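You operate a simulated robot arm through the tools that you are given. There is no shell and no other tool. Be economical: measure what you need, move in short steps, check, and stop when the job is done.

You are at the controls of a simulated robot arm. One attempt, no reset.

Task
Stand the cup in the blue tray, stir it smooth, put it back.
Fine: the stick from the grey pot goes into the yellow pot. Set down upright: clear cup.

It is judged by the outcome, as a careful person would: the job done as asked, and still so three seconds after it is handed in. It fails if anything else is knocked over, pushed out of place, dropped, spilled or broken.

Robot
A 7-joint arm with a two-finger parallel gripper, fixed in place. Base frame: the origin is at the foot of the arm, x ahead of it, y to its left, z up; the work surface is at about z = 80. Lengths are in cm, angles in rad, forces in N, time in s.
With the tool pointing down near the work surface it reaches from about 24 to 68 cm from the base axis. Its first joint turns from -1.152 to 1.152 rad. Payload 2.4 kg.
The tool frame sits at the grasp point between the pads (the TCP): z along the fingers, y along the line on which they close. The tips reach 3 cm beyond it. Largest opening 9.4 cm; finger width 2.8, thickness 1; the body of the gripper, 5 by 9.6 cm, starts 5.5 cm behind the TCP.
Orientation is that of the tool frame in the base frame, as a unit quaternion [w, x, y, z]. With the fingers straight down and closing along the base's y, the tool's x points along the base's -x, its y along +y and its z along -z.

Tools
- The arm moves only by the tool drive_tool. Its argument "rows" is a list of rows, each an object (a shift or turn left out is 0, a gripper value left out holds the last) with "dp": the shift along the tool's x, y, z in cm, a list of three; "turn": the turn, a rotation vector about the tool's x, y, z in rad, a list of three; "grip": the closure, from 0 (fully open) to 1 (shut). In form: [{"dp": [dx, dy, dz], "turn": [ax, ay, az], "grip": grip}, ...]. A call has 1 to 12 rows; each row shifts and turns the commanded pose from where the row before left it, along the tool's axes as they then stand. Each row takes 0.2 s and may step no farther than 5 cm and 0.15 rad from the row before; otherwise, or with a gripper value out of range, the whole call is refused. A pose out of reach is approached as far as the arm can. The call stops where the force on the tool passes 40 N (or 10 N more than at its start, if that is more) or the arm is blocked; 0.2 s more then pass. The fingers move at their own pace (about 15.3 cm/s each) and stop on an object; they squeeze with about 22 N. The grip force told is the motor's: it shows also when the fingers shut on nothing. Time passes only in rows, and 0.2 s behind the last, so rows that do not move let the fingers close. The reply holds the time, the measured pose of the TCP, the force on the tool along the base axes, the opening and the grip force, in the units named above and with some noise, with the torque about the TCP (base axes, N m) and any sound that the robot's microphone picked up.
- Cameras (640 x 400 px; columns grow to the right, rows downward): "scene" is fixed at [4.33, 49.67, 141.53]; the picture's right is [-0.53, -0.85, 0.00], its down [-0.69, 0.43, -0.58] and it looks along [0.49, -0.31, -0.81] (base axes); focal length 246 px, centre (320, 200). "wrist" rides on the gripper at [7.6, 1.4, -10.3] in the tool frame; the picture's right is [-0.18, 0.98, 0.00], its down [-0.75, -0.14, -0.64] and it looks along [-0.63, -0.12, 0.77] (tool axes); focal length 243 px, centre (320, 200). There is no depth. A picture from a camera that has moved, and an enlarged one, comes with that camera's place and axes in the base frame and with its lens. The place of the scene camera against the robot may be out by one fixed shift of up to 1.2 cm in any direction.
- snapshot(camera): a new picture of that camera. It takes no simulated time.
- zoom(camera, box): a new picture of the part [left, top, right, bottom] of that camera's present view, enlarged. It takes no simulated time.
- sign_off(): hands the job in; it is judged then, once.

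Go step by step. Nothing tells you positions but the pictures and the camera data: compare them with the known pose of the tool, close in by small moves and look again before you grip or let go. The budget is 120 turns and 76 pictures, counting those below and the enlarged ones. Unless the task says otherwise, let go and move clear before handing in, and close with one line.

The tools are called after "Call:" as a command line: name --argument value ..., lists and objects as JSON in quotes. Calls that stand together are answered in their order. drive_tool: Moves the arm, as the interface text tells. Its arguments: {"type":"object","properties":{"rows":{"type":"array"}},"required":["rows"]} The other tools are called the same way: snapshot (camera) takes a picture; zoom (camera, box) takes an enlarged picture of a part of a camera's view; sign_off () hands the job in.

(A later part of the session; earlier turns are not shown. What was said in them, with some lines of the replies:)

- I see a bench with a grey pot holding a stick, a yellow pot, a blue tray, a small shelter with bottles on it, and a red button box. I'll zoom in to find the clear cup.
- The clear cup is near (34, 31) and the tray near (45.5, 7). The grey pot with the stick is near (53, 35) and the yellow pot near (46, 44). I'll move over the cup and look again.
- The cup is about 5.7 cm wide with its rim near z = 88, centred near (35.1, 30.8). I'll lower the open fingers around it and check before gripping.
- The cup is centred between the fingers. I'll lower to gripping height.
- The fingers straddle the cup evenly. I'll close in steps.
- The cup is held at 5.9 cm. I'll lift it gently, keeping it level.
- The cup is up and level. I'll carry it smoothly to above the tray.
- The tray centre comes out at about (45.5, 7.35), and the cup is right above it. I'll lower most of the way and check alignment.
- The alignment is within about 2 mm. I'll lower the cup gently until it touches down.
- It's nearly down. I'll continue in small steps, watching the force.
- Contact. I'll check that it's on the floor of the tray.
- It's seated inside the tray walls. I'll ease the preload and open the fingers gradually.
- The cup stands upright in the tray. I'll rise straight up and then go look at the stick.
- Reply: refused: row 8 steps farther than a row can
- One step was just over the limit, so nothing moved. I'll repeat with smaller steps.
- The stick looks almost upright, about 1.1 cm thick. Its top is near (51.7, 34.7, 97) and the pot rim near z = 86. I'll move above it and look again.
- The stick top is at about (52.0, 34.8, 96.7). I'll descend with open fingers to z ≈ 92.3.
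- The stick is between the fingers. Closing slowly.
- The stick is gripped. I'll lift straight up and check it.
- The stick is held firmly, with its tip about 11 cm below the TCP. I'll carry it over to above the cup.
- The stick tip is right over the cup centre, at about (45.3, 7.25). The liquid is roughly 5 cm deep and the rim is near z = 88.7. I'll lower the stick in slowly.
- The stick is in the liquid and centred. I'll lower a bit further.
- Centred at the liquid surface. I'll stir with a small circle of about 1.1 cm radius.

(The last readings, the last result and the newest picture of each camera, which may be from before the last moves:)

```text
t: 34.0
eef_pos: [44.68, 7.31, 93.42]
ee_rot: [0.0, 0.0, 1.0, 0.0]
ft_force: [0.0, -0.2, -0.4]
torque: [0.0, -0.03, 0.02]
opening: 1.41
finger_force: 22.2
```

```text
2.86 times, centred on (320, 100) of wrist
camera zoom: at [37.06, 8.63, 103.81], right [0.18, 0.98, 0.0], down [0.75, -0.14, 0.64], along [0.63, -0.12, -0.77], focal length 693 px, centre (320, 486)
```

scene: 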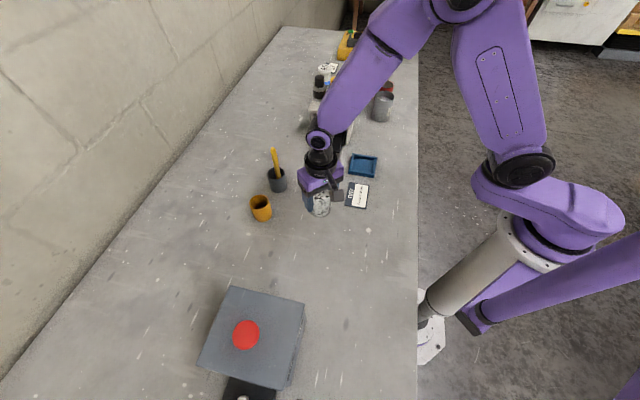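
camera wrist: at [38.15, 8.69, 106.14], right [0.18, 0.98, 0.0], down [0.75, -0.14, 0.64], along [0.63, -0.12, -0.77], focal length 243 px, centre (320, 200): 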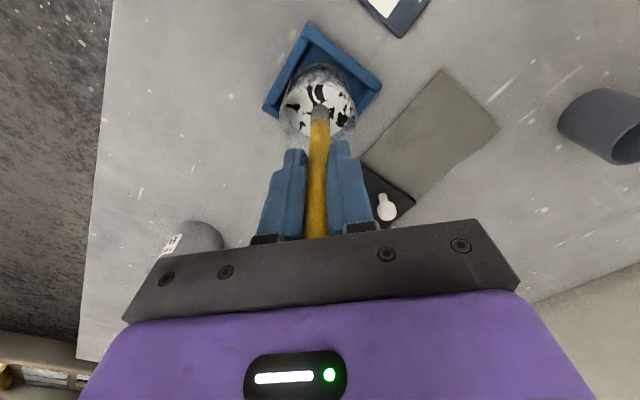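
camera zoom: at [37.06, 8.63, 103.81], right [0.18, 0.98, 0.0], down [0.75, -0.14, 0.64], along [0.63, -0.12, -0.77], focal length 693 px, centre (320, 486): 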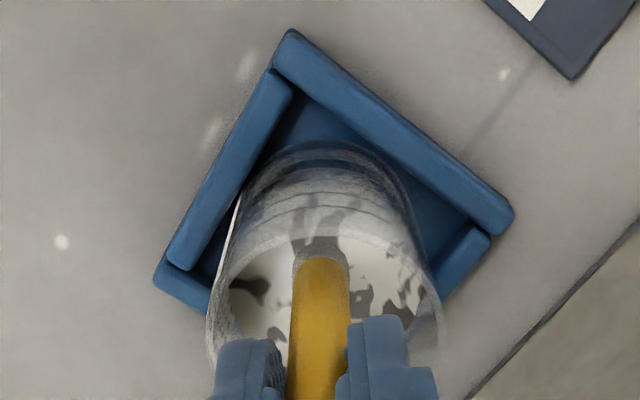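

No contact with the wall, and the dark streaks are fading. I'll keep stirring.

Call:
drive_tool --rows '[{"dp": [-0.147, 0.55, 0]}, {"dp": [-0.403, 0.403, 0]}, {"dp": [-0.55, 0.147, 0]}, {"dp": [-0.55, -0.147, 0]}, {"dp": [-0.403, -0.403, 0]}, {"dp": [-0.147, -0.55, 0]}, {"dp": [0.147, -0.55, 0]}, {"dp": [0.403, -0.403, 0]}, {"dp": [0.55, -0.147, 0]}, {"dp": [0.55, 0.147, 0]}, {"dp": [0.403, 0.403, 0]}, {"dp": [0.147, 0.55, 0]}]'

Call:
drive_tool --rows '[{"dp": [-0.147, 0.55, 0]}, {"dp": [-0.403, 0.403, 0]}, {"dp": [-0.55, 0.147, 0]}, {"dp": [-0.55, -0.147, 0]}, {"dp": [-0.403, -0.403, 0]}, {"dp": [-0.147, -0.55, 0]}, {"dp": [0.147, -0.55, 0]}, {"dp": [0.403, -0.403, 0]}, {"dp": [0.55, -0.147, 0]}, {"dp": [0.55, 0.147, 0]}, {"dp": [0.403, 0.403, 0]}, {"dp": [0.147, 0.55, 0]}]'

Call:
drive_tool --rows '[{"dp": [-0.147, 0.55, 0]}, {"dp": [-0.403, 0.403, 0]}, {"dp": [-0.55, 0.147, 0]}, {"dp": [-0.55, -0.147, 0]}, {"dp": [-0.403, -0.403, 0]}, {"dp": [-0.147, -0.55, 0]}, {"dp": [0.147, -0.55, 0]}, {"dp": [0.403, -0.403, 0]}, {"dp": [0.55, -0.147, 0]}, {"dp": [0.55, 0.147, 0]}, {"dp": [0.403, 0.403, 0]}, {"dp": [0.147, 0.55, 0]}]'

Call:
zoom --camera "wrist" --box '[250, 30, 390, 170]'

Call:
zoom --camera "scene" --box '[320, 115, 410, 181]'

```text
t: 36.6
eef_pos: [44.63, 7.26, 93.59]
ee_rot: [0.0, 0.0, 1.0, 0.0]
ft_force: [0.1, 0.5, 0.1]
torque: [0.03, 0.01, 0.0]
opening: 1.4
finger_force: 21.5
```

```text
t: 39.2
eef_pos: [44.65, 7.36, 93.63]
ee_rot: [-0.001, 0.0, 1.0, 0.001]
ft_force: [-0.6, 0.4, -0.1]
torque: [-0.01, 0.01, 0.02]
opening: 1.41
finger_force: 21.9
```

```text
t: 41.8
eef_pos: [44.66, 7.32, 93.57]
ee_rot: [0.0, 0.001, 1.0, -0.001]
ft_force: [0.5, -0.2, 0.4]
torque: [0.02, -0.02, 0.0]
opening: 1.39
finger_force: 22.3
```

```text
2.86 times, centred on (320, 100) of wrist
camera zoom: at [37.04, 8.67, 103.81], right [0.18, 0.98, 0.0], down [0.75, -0.14, 0.64], along [0.63, -0.12, -0.77], focal length 693 px, centre (320, 486)
```

zoom: 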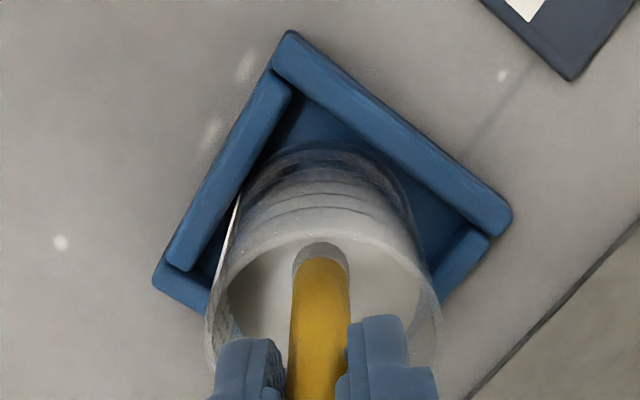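

```text
6.06 times, centred on (365, 148) of scene
camera zoom: at [4.33, 49.67, 141.53], right [-0.53, -0.85, 0.0], down [-0.69, 0.43, -0.58], along [0.49, -0.31, -0.81], focal length 1494 px, centre (47, 515)
```

zoom: 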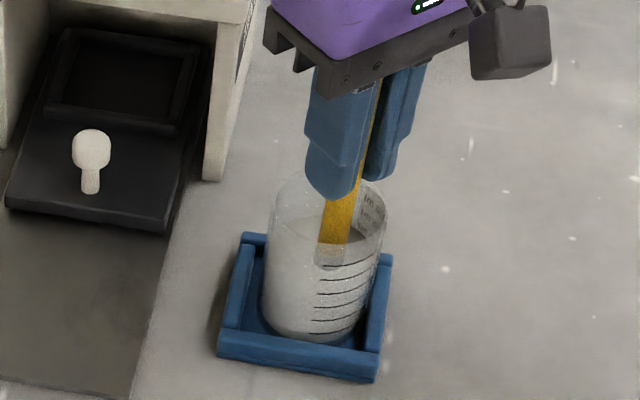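

The liquid looks uniform. I'll do one more circle, recentre, then raise the stick slowly and let it drain over the cup.

Call:
drive_tool --rows '[{"dp": [-0.147, 0.55, 0]}, {"dp": [-0.403, 0.403, 0]}, {"dp": [-0.55, 0.147, 0]}, {"dp": [-0.55, -0.147, 0]}, {"dp": [-0.403, -0.403, 0]}, {"dp": [-0.147, -0.55, 0]}, {"dp": [0.147, -0.55, 0]}, {"dp": [0.403, -0.403, 0]}, {"dp": [0.55, -0.147, 0]}, {"dp": [0.55, 0.147, 0]}, {"dp": [0.403, 0.403, 0]}, {"dp": [0.147, 0.55, 0]}]'

Call:
drive_tool --rows '[{"dp": [-0.5, 0, 0]}, {"dp": [-0.6, 0, 0]}, {"dp": [0, 0, -0.5]}, {"dp": [0, 0, -1]}, {"dp": [0, 0, -1]}, {"dp": [0, 0, -1]}, {"dp": [0, 0, -1]}, {"dp": [0, 0, -0.5]}, {}, {}, {}, {}]'

Call:
drive_tool --rows '[{}, {}, {}, {}, {"dp": [0, 0, -0.5]}, {"dp": [0, 0, -1.5]}, {"dp": [0, 0, -2]}, {"dp": [0, 0, -2]}, {"dp": [0, 0, -1]}, {}, {}, {}]'

Call:
snapshot --camera "wrist"

Call:
zoom --camera "scene" --box '[310, 95, 410, 181]'

```text
t: 44.4
eef_pos: [44.53, 7.38, 93.54]
ee_rot: [-0.001, 0.0, 1.0, 0.0]
ft_force: [-0.9, 0.1, 0.5]
torque: [-0.05, 0.01, -0.01]
opening: 1.37
finger_force: 22.2
```

```text
t: 47.0
eef_pos: [45.86, 7.29, 98.67]
ee_rot: [0.0, 0.001, 1.0, 0.0]
ft_force: [0.4, 0.7, -0.5]
torque: [-0.02, 0.01, -0.01]
opening: 1.39
finger_force: 22.0
```

```text
t: 49.6
eef_pos: [45.95, 7.45, 105.74]
ee_rot: [0.0, -0.001, 1.0, -0.001]
ft_force: [0.6, -0.2, 0.0]
torque: [-0.01, 0.01, -0.01]
opening: 1.41
finger_force: 22.0
```

```text
30 pictures are left
camera wrist: at [38.24, 8.7, 115.86], right [0.18, 0.98, 0.0], down [0.75, -0.14, 0.64], along [0.63, -0.12, -0.77], focal length 243 px, centre (320, 200)
```

wrist: 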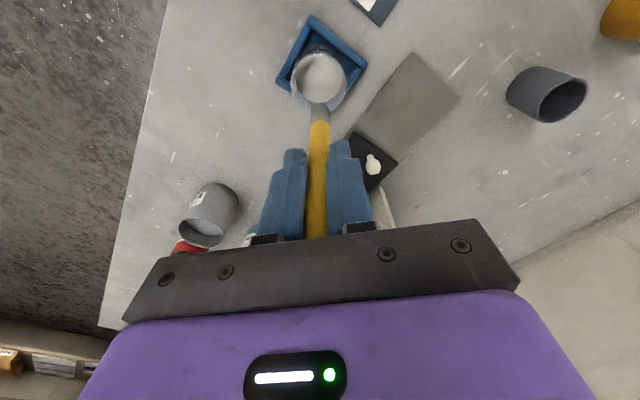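

```text
4.65 times, centred on (360, 138) of scene
camera zoom: at [4.33, 49.67, 141.53], right [-0.53, -0.85, 0.0], down [-0.69, 0.43, -0.58], along [0.49, -0.31, -0.81], focal length 1146 px, centre (134, 488)
```

zoom: 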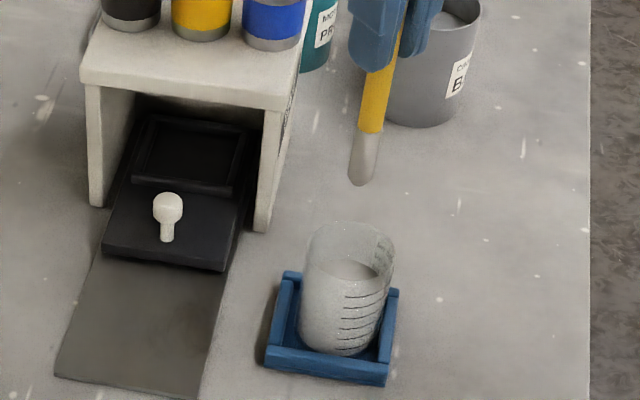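

The mixture is smooth grey, and the stick isn't visibly dripping. I'll carry it to above the yellow pot, near (45.8, 43.9).

Call:
drive_tool --rows '[{"dp": [0, 0.8, 0]}, {"dp": [0, 1.8, 0]}, {"dp": [0, 2.8, 0]}, {"dp": [0, 3.5, 0]}, {"dp": [0, 3.8, 0]}, {"dp": [0, 3.8, 0]}, {"dp": [0, 3.8, 0]}, {"dp": [0, 3.8, 0]}, {"dp": [0, 3.8, 0]}, {"dp": [0, 3.6, 0]}, {"dp": [-0.2, 2.6, 0]}, {"dp": [-0.2, 1.6, 0]}]'

Call:
drive_tool --rows '[{"dp": [0, 0.7, 0]}, {}, {}]'

Call:
snapshot --camera "wrist"

Call:
zoom --camera "scene" --box '[210, 130, 330, 230]'

```text
t: 52.2
eef_pos: [46.29, 43.13, 105.55]
ee_rot: [0.0, 0.001, 1.0, 0.001]
ft_force: [-0.7, 0.1, 0.1]
torque: [0.03, -0.02, 0.03]
opening: 1.4
finger_force: 21.5
```

```text
t: 53.0
eef_pos: [46.22, 43.7, 105.6]
ee_rot: [0.0, 0.0, 1.0, 0.0]
ft_force: [-0.3, 0.1, -1.0]
torque: [-0.04, 0.03, -0.01]
opening: 1.41
finger_force: 22.0
```

```text
28 pictures are left
camera wrist: at [38.59, 45.07, 115.8], right [0.18, 0.98, 0.0], down [0.75, -0.14, 0.64], along [0.63, -0.12, -0.77], focal length 243 px, centre (320, 200)
```

wrist: 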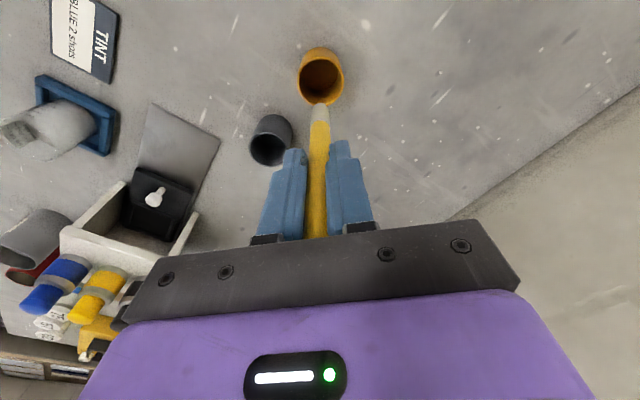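

```text
4.00 times, centred on (270, 180) of scene
camera zoom: at [4.33, 49.67, 141.53], right [-0.53, -0.85, 0.0], down [-0.69, 0.43, -0.58], along [0.49, -0.31, -0.81], focal length 986 px, centre (520, 280)
```

zoom: 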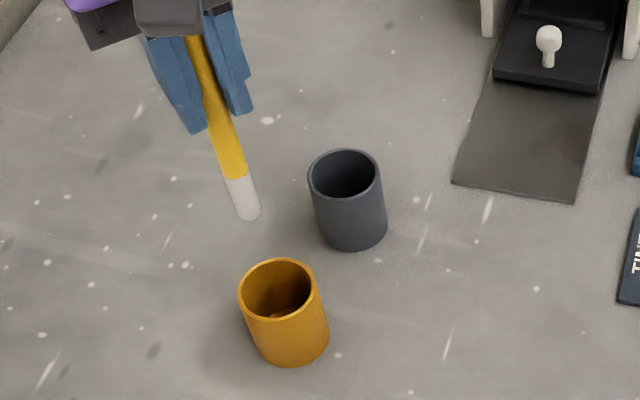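

The tip sits above the middle of the yellow pot, whose rim is near z = 86.3. I'll lower it into the pot.

Call:
drive_tool --rows '[{"dp": [0, 0.1, 1.0]}, {"dp": [0, 0, 2]}, {"dp": [0, 0, 2]}, {"dp": [0, 0, 2]}, {"dp": [0, 0, 1.5]}, {"dp": [0, 0, 1]}, {}]'

Call:
zoom --camera "wrist" --box '[250, 20, 390, 160]'

Call:
zoom --camera "scene" --box '[210, 150, 310, 240]'

```text
t: 54.6
eef_pos: [46.26, 43.81, 96.17]
ee_rot: [-0.001, 0.0, 1.0, 0.001]
ft_force: [0.3, -0.1, -0.3]
torque: [-0.03, 0.0, 0.0]
opening: 1.41
finger_force: 22.1
```

```text
2.86 times, centred on (320, 90) of wrist
camera zoom: at [38.59, 45.13, 106.33], right [0.18, 0.98, 0.0], down [0.75, -0.14, 0.64], along [0.63, -0.12, -0.77], focal length 693 px, centre (320, 514)
```

zoom: 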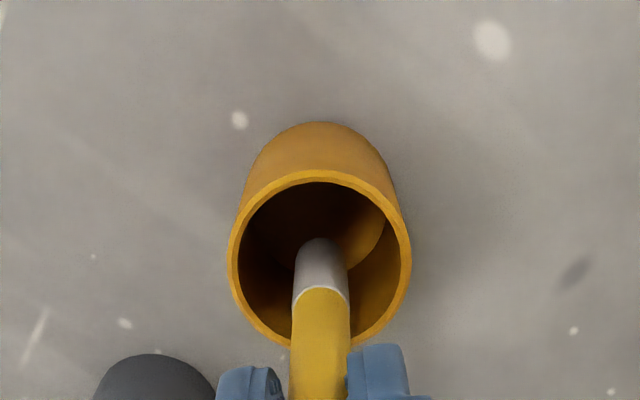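

```text
4.44 times, centred on (260, 195) of scene
camera zoom: at [4.33, 49.67, 141.53], right [-0.53, -0.85, 0.0], down [-0.69, 0.43, -0.58], along [0.49, -0.31, -0.81], focal length 1096 px, centre (587, 222)
```

zoom: 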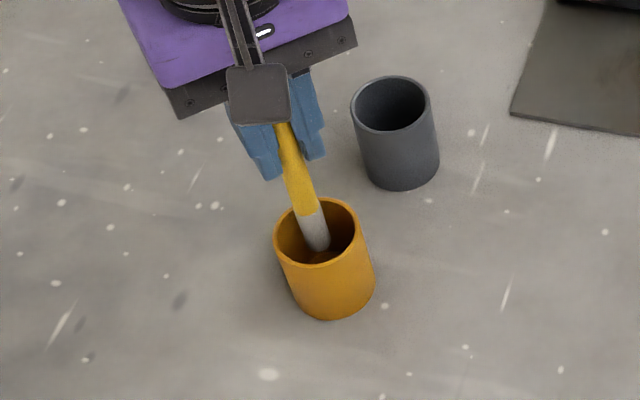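

The stick is inside the pot. I'll lower further and shift it toward the far wall, so it leans only slightly when released.

Call:
drive_tool --rows '[{"dp": [0, 0, 0.8]}, {"dp": [0, 0, 0.8]}, {"dp": [0, 0, 0.6]}, {"dp": [-0.3, 0, 0.3]}, {"dp": [-0.3, 0, 0]}, {"dp": [-0.3, 0, 0]}, {}]'

Call:
drive_tool --rows '[{"dp": [0, 0, 0.2]}, {"dp": [0, 0, 0.2]}, {}]'

Call:
drive_tool --rows '[{"dp": [0, 0, 0.15]}, {"dp": [0, 0, 0.15]}, {}]'

```text
t: 56.2
eef_pos: [47.07, 43.95, 93.6]
ee_rot: [0.0, 0.0, 1.0, 0.0]
ft_force: [-1.1, 0.9, 0.0]
torque: [0.01, 0.01, 0.0]
opening: 1.41
finger_force: 21.9
```

```text
t: 57.0
eef_pos: [47.1, 43.74, 93.11]
ee_rot: [-0.001, 0.0, 1.0, 0.0]
ft_force: [-0.9, 0.3, 0.7]
torque: [0.0, 0.04, -0.04]
opening: 1.39
finger_force: 21.9
```

```text
t: 57.8
eef_pos: [47.06, 43.91, 92.91]
ee_rot: [0.0, 0.0, 1.0, 0.0]
ft_force: [0.4, -0.4, 0.0]
torque: [0.01, 0.03, 0.0]
opening: 1.38
finger_force: 22.0
```

Call:
drive_tool --rows '[{"dp": [0, 0, 0.15]}, {"dp": [0, 0, 0.15]}, {}]'

Call:
drive_tool --rows '[{"dp": [0, 0, 0.12]}, {"dp": [0, 0, 0.12]}, {}]'

Call:
zoom --camera "wrist" --box '[250, 40, 390, 180]'

```text
t: 58.6
eef_pos: [47.08, 43.82, 92.64]
ee_rot: [-0.001, 0.0, 1.0, 0.0]
ft_force: [-0.2, 0.5, -0.3]
torque: [0.01, -0.03, -0.02]
opening: 1.42
finger_force: 21.8
```

```text
t: 59.4
eef_pos: [47.1, 44.01, 92.31]
ee_rot: [0.0, 0.0, 1.0, 0.0]
ft_force: [-1.6, -0.8, 3.9]
torque: [-0.11, 0.18, -0.04]
opening: 1.4
finger_force: 21.9
```

```text
2.86 times, centred on (320, 110) of wrist
camera zoom: at [39.48, 45.18, 102.61], right [0.18, 0.98, 0.0], down [0.75, -0.14, 0.64], along [0.63, -0.12, -0.77], focal length 693 px, centre (320, 457)
```

zoom: 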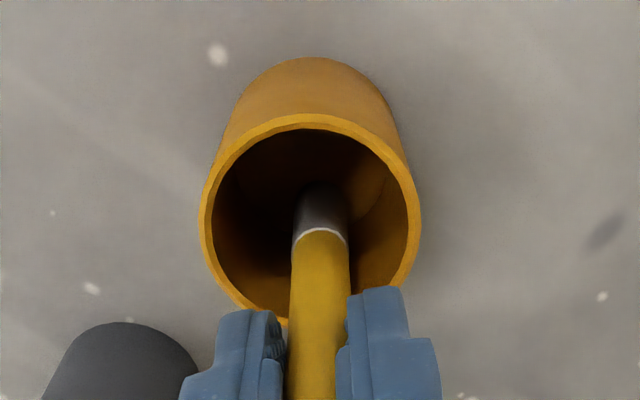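

It's touching the floor of the pot. I'll release slowly.

Call:
drive_tool --rows '[{"grip": 0.84}, {"grip": 0.82}, {"grip": 0.78}, {"grip": 0.7}, {}]'

Call:
zoom --camera "wrist" --box '[220, 40, 420, 240]'

Call:
zoom --camera "scene" --box '[210, 140, 310, 230]'

```text
t: 60.6
eef_pos: [47.09, 43.86, 92.37]
ee_rot: [0.0, 0.0, 1.0, 0.0]
ft_force: [-0.1, -0.4, 0.1]
torque: [0.02, -0.02, 0.01]
opening: 2.82
finger_force: 0.1
```

```text
2.00 times, centred on (320, 140) of wrist
camera zoom: at [39.48, 45.18, 102.58], right [0.18, 0.98, 0.0], down [0.75, -0.14, 0.64], along [0.63, -0.12, -0.77], focal length 485 px, centre (320, 320)
```

zoom: 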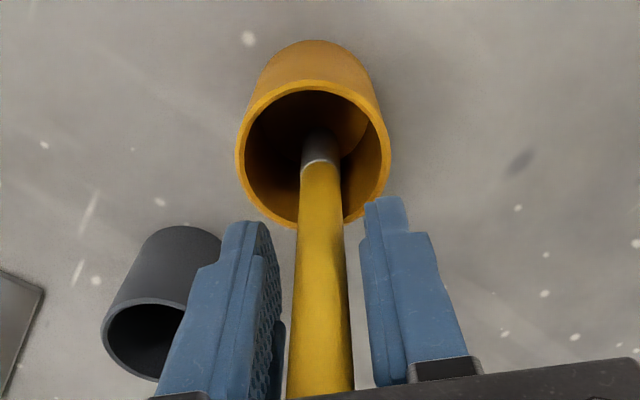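

```text
4.44 times, centred on (260, 185) of scene
camera zoom: at [4.33, 49.67, 141.53], right [-0.53, -0.85, 0.0], down [-0.69, 0.43, -0.58], along [0.49, -0.31, -0.81], focal length 1096 px, centre (587, 267)
```

zoom: 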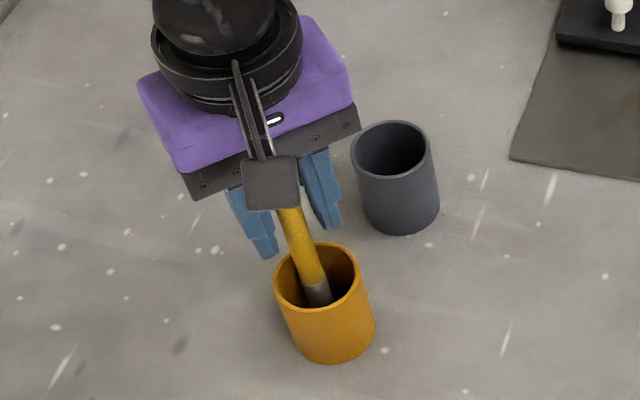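

Released, and the stick stands with only a slight lean. I'll open wider and rise straight up.

Call:
drive_tool --rows '[{"grip": 0.6}, {"grip": 0.4}, {"grip": 0.2}, {"grip": 0.0}, {"dp": [0, 0, -1]}, {"dp": [0, 0, -2]}, {"dp": [0, 0, -3]}, {"dp": [0, 0, -4]}, {"dp": [0, 0, -3]}, {}]'

Call:
zoom --camera "scene" --box '[210, 140, 310, 230]'

```text
t: 62.8
eef_pos: [47.06, 43.8, 105.34]
ee_rot: [0.0, 0.0, 1.0, 0.0]
ft_force: [0.4, 0.4, -0.4]
torque: [-0.01, 0.02, -0.01]
opening: 9.41
finger_force: 0.1
```

```text
4.44 times, centred on (260, 185) of scene
camera zoom: at [4.33, 49.67, 141.53], right [-0.53, -0.85, 0.0], down [-0.69, 0.43, -0.58], along [0.49, -0.31, -0.81], focal length 1096 px, centre (587, 267)
```

zoom: 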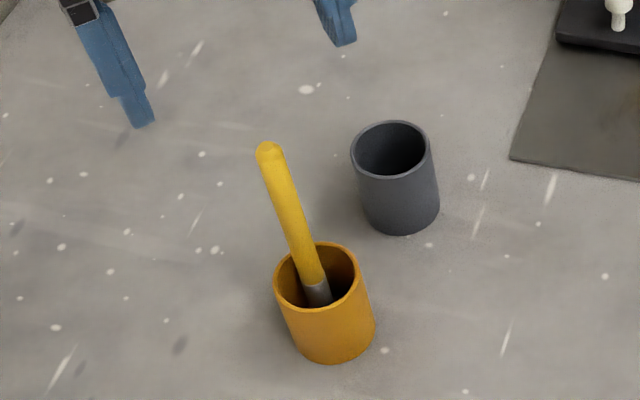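

The stick stands safely in the yellow pot. Now I'll go back over the cup to return it to where it started.

Call:
drive_tool --rows '[{"dp": [0.1, -1.5, -1]}, {"dp": [0.2, -3, -1]}, {"dp": [0.2, -4, 0]}, {"dp": [0.2, -4.5, 0]}, {"dp": [0.2, -4.5, 0]}, {"dp": [0.2, -4.5, 0]}, {"dp": [0.2, -4.5, 0]}, {"dp": [0.2, -4.0, 0]}, {"dp": [0.2, -3, 0]}, {"dp": [0.1, -2, 0]}, {"dp": [0.1, -1, 0]}, {}]'

Call:
drive_tool --rows '[{"dp": [0, 0, 2]}, {"dp": [0, 0, 4]}, {"dp": [0, 0, 4]}, {"dp": [0, 0, 2]}, {}]'

Call:
zoom --camera "wrist" --box '[200, 10, 440, 240]'

```text
t: 65.4
eef_pos: [45.1, 7.28, 107.23]
ee_rot: [0.0, 0.0, 1.0, 0.0]
ft_force: [-0.8, -0.6, -0.5]
torque: [0.01, -0.01, -0.01]
opening: 9.38
finger_force: 0.0
```

```text
t: 66.6
eef_pos: [45.2, 7.31, 95.27]
ee_rot: [-0.001, -0.001, 1.0, 0.0]
ft_force: [0.1, 0.1, 0.3]
torque: [0.0, -0.01, -0.01]
opening: 9.38
finger_force: 0.1
```

```text
1.74 times, centred on (320, 125) of wrist
camera zoom: at [37.53, 8.58, 105.55], right [0.18, 0.98, 0.0], down [0.75, -0.14, 0.64], along [0.63, -0.12, -0.77], focal length 422 px, centre (320, 330)
```

zoom: 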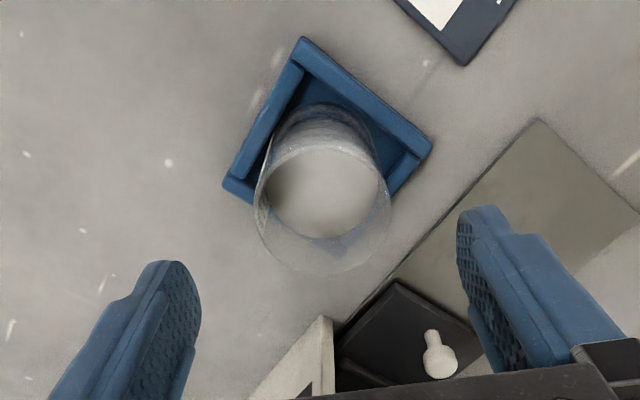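

The contents are smooth and the cup is centred. I'll lower and grip it as before.

Call:
drive_tool --rows '[{"dp": [0, 0, 2]}, {"dp": [0, 0, 3]}, {"dp": [0, 0, 2.5]}, {"dp": [0, 0, 1.5]}, {}, {"grip": 0.3}, {"grip": 0.35}, {"grip": 0.38}, {"grip": 0.41}, {"grip": 0.44}, {}]'

Call:
zoom --camera "scene" --box '[310, 105, 410, 181]'

```text
t: 69.0
eef_pos: [45.15, 7.42, 86.37]
ee_rot: [0.0, 0.0, 1.0, 0.0]
ft_force: [0.1, 0.0, 0.4]
torque: [-0.06, 0.0, -0.01]
opening: 5.86
finger_force: 21.7
```

```text
5.26 times, centred on (360, 143) of scene
camera zoom: at [4.33, 49.67, 141.53], right [-0.53, -0.85, 0.0], down [-0.69, 0.43, -0.58], along [0.49, -0.31, -0.81], focal length 1297 px, centre (110, 500)
```

zoom: 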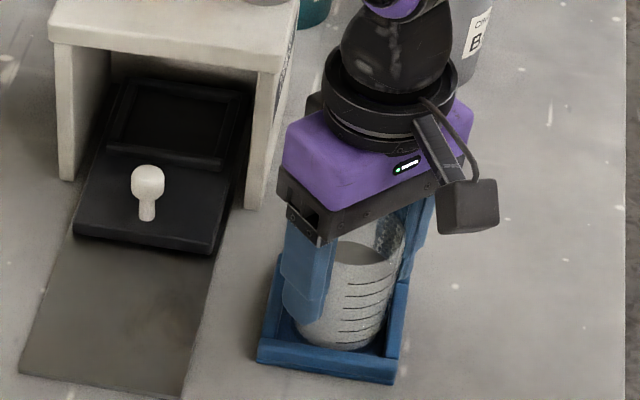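

Gripped. I'll lift gently and carry it back.

Call:
drive_tool --rows '[{"dp": [0, 0, -0.3]}, {"dp": [0, 0, -0.7]}, {"dp": [0, 0, -1.0]}, {"dp": [0, 0, -1.2]}, {"dp": [0, 0, -1.2]}, {"dp": [0, 0, -1.0]}, {"dp": [0, 0, -0.5]}, {}]'

Call:
drive_tool --rows '[{"dp": [0.2, 0.47, 0]}, {"dp": [0.51, 1.17, 0]}, {"dp": [0.82, 1.87, 0]}, {"dp": [1.12, 2.57, 0]}, {"dp": [1.22, 2.81, 0]}, {"dp": [1.22, 2.81, 0]}, {"dp": [1.22, 2.81, 0]}, {"dp": [1.22, 2.81, 0]}, {"dp": [1.12, 2.57, 0]}, {"dp": [0.82, 1.87, 0]}, {"dp": [0.51, 1.17, 0]}, {"dp": [0.2, 0.47, 0]}]'

Call:
snapshot --camera "scene"

```text
t: 70.8
eef_pos: [45.21, 7.39, 92.23]
ee_rot: [0.0, 0.0, 1.0, 0.0]
ft_force: [-0.2, -1.0, -1.4]
torque: [-0.01, 0.02, -0.02]
opening: 5.89
finger_force: 22.0
```

```text
t: 73.4
eef_pos: [35.05, 30.75, 92.2]
ee_rot: [0.0, 0.0, 1.0, 0.0]
ft_force: [0.4, 0.1, -0.7]
torque: [0.01, 0.02, 0.0]
opening: 5.91
finger_force: 22.2
```

```text
18 pictures are left
```

scene: 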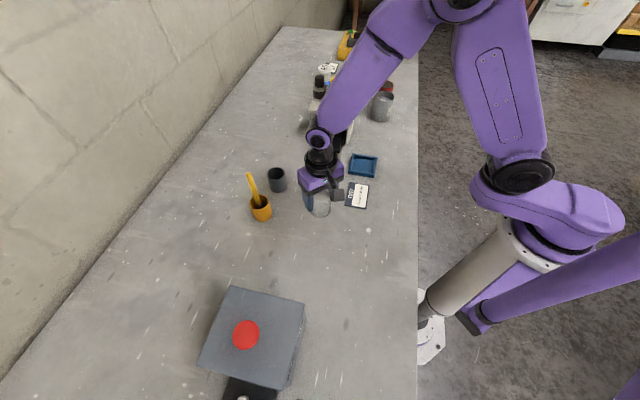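

The tray stayed in place, and the cup is above its starting spot. I'll lower it in small steps until it touches.

Call:
drive_tool --rows '[{"dp": [0, 0, 0.5]}, {"dp": [0, 0, 1.0]}, {"dp": [0, 0, 1.4]}, {"dp": [0, 0, 1.3]}, {"dp": [0, 0, 0.9]}, {"dp": [0, 0, 0.5]}, {"dp": [0, 0, 0.2]}, {}]'

Call:
drive_tool --rows '[{"dp": [0, 0, 0.1]}, {"dp": [0, 0, 0.1]}, {}]'

```text
t: 75.2
eef_pos: [35.04, 30.67, 86.46]
ee_rot: [-0.001, 0.0, 1.0, 0.0]
ft_force: [-0.4, -0.2, -1.6]
torque: [0.0, 0.0, 0.01]
opening: 5.87
finger_force: 21.5
```

```text
t: 76.0
eef_pos: [35.02, 30.74, 86.25]
ee_rot: [0.0, 0.001, 1.0, 0.0]
ft_force: [-1.5, 0.3, -2.0]
torque: [-0.01, 0.04, -0.01]
opening: 5.87
finger_force: 22.0
```

Call:
drive_tool --rows '[{"dp": [0, 0, 0.1]}, {"dp": [0, 0, 0.1]}, {}]'

Call:
drive_tool --rows '[{"dp": [0, 0, 0.1]}, {}]'

```text
t: 76.8
eef_pos: [34.85, 30.8, 86.04]
ee_rot: [0.001, 0.0, 1.0, 0.0]
ft_force: [0.8, -0.4, -1.4]
torque: [-0.01, -0.01, 0.01]
opening: 5.88
finger_force: 21.9
```

```text
t: 77.4
eef_pos: [35.01, 30.84, 85.85]
ee_rot: [0.0, 0.0, 1.0, 0.0]
ft_force: [0.2, -0.7, -1.3]
torque: [0.01, -0.02, -0.01]
opening: 5.89
finger_force: 21.8
```

Call:
drive_tool --rows '[{"dp": [0, 0, 0.08]}, {}]'

Call:
drive_tool --rows '[{"dp": [0, 0, 0.08]}, {}]'

```text
t: 78.0
eef_pos: [35.05, 30.8, 85.83]
ee_rot: [0.0, 0.0, 1.0, 0.001]
ft_force: [0.8, 0.3, -2.7]
torque: [0.03, -0.03, 0.03]
opening: 5.9
finger_force: 22.0
```

```text
t: 78.6
eef_pos: [35.09, 30.73, 85.8]
ee_rot: [0.0, 0.0, 1.0, 0.0]
ft_force: [-1.4, -2.0, 4.6]
torque: [-0.05, 0.02, 0.0]
opening: 5.87
finger_force: 22.3
```

It has touched the table. I'll release gently and rise clear.

Call:
drive_tool --rows '[{"grip": 0.35}, {"grip": 0.32}, {"grip": 0.25}, {"grip": 0.1}, {"grip": 0.0}, {}, {"dp": [0, 0, -1.5]}, {"dp": [0, 0, -3]}, {"dp": [0, 0, -4]}, {"dp": [0, 0, -4]}, {"dp": [0, 0, -4]}, {"dp": [0, 0, -3]}]'

Call:
drive_tool --rows '[{"dp": [2, -3, -1]}, {"dp": [2, -3, -1]}, {"dp": [2, -3, -1]}, {}]'

Call:
snapshot --camera "wrist"

Call:
zoom --camera "scene" --box '[230, 130, 400, 236]'

```text
t: 81.2
eef_pos: [35.06, 30.83, 105.35]
ee_rot: [0.0, 0.0, 1.0, -0.001]
ft_force: [-0.4, -0.1, -1.0]
torque: [-0.02, -0.02, -0.03]
opening: 9.4
finger_force: 0.1
```

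```text
t: 82.2
eef_pos: [29.08, 21.72, 108.33]
ee_rot: [-0.001, 0.0, 1.0, -0.001]
ft_force: [0.5, -0.1, -0.8]
torque: [0.04, 0.03, -0.02]
opening: 9.39
finger_force: 0.1
```

```text
17 pictures are left
camera wrist: at [21.37, 23.05, 118.58], right [0.18, 0.98, 0.0], down [0.75, -0.14, 0.64], along [0.63, -0.12, -0.77], focal length 243 px, centre (320, 200)
```

wrist: 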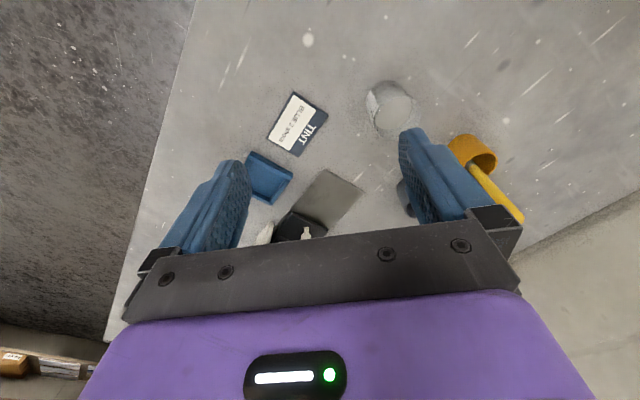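

```text
3.76 times, centred on (315, 183) of scene
camera zoom: at [4.33, 49.67, 141.53], right [-0.53, -0.85, 0.0], down [-0.69, 0.43, -0.58], along [0.49, -0.31, -0.81], focal length 928 px, centre (339, 264)
```

zoom: 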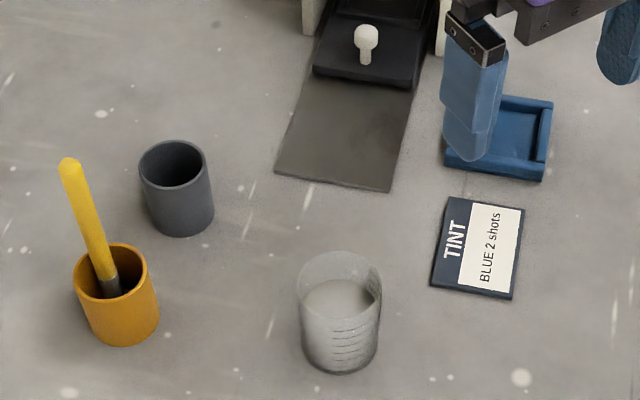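

The cup is back at its starting spot, upright and smooth. The stick is in the yellow pot, nothing else has moved, and the gripper is clear, so I'm handing in.

Call:
sign_off

```text
The job is handed in.
```

The job is handed in: I stirred the cup smooth in the blue tray and set it back upright where it started, and the stick from the grey pot is now in the yellow pot.
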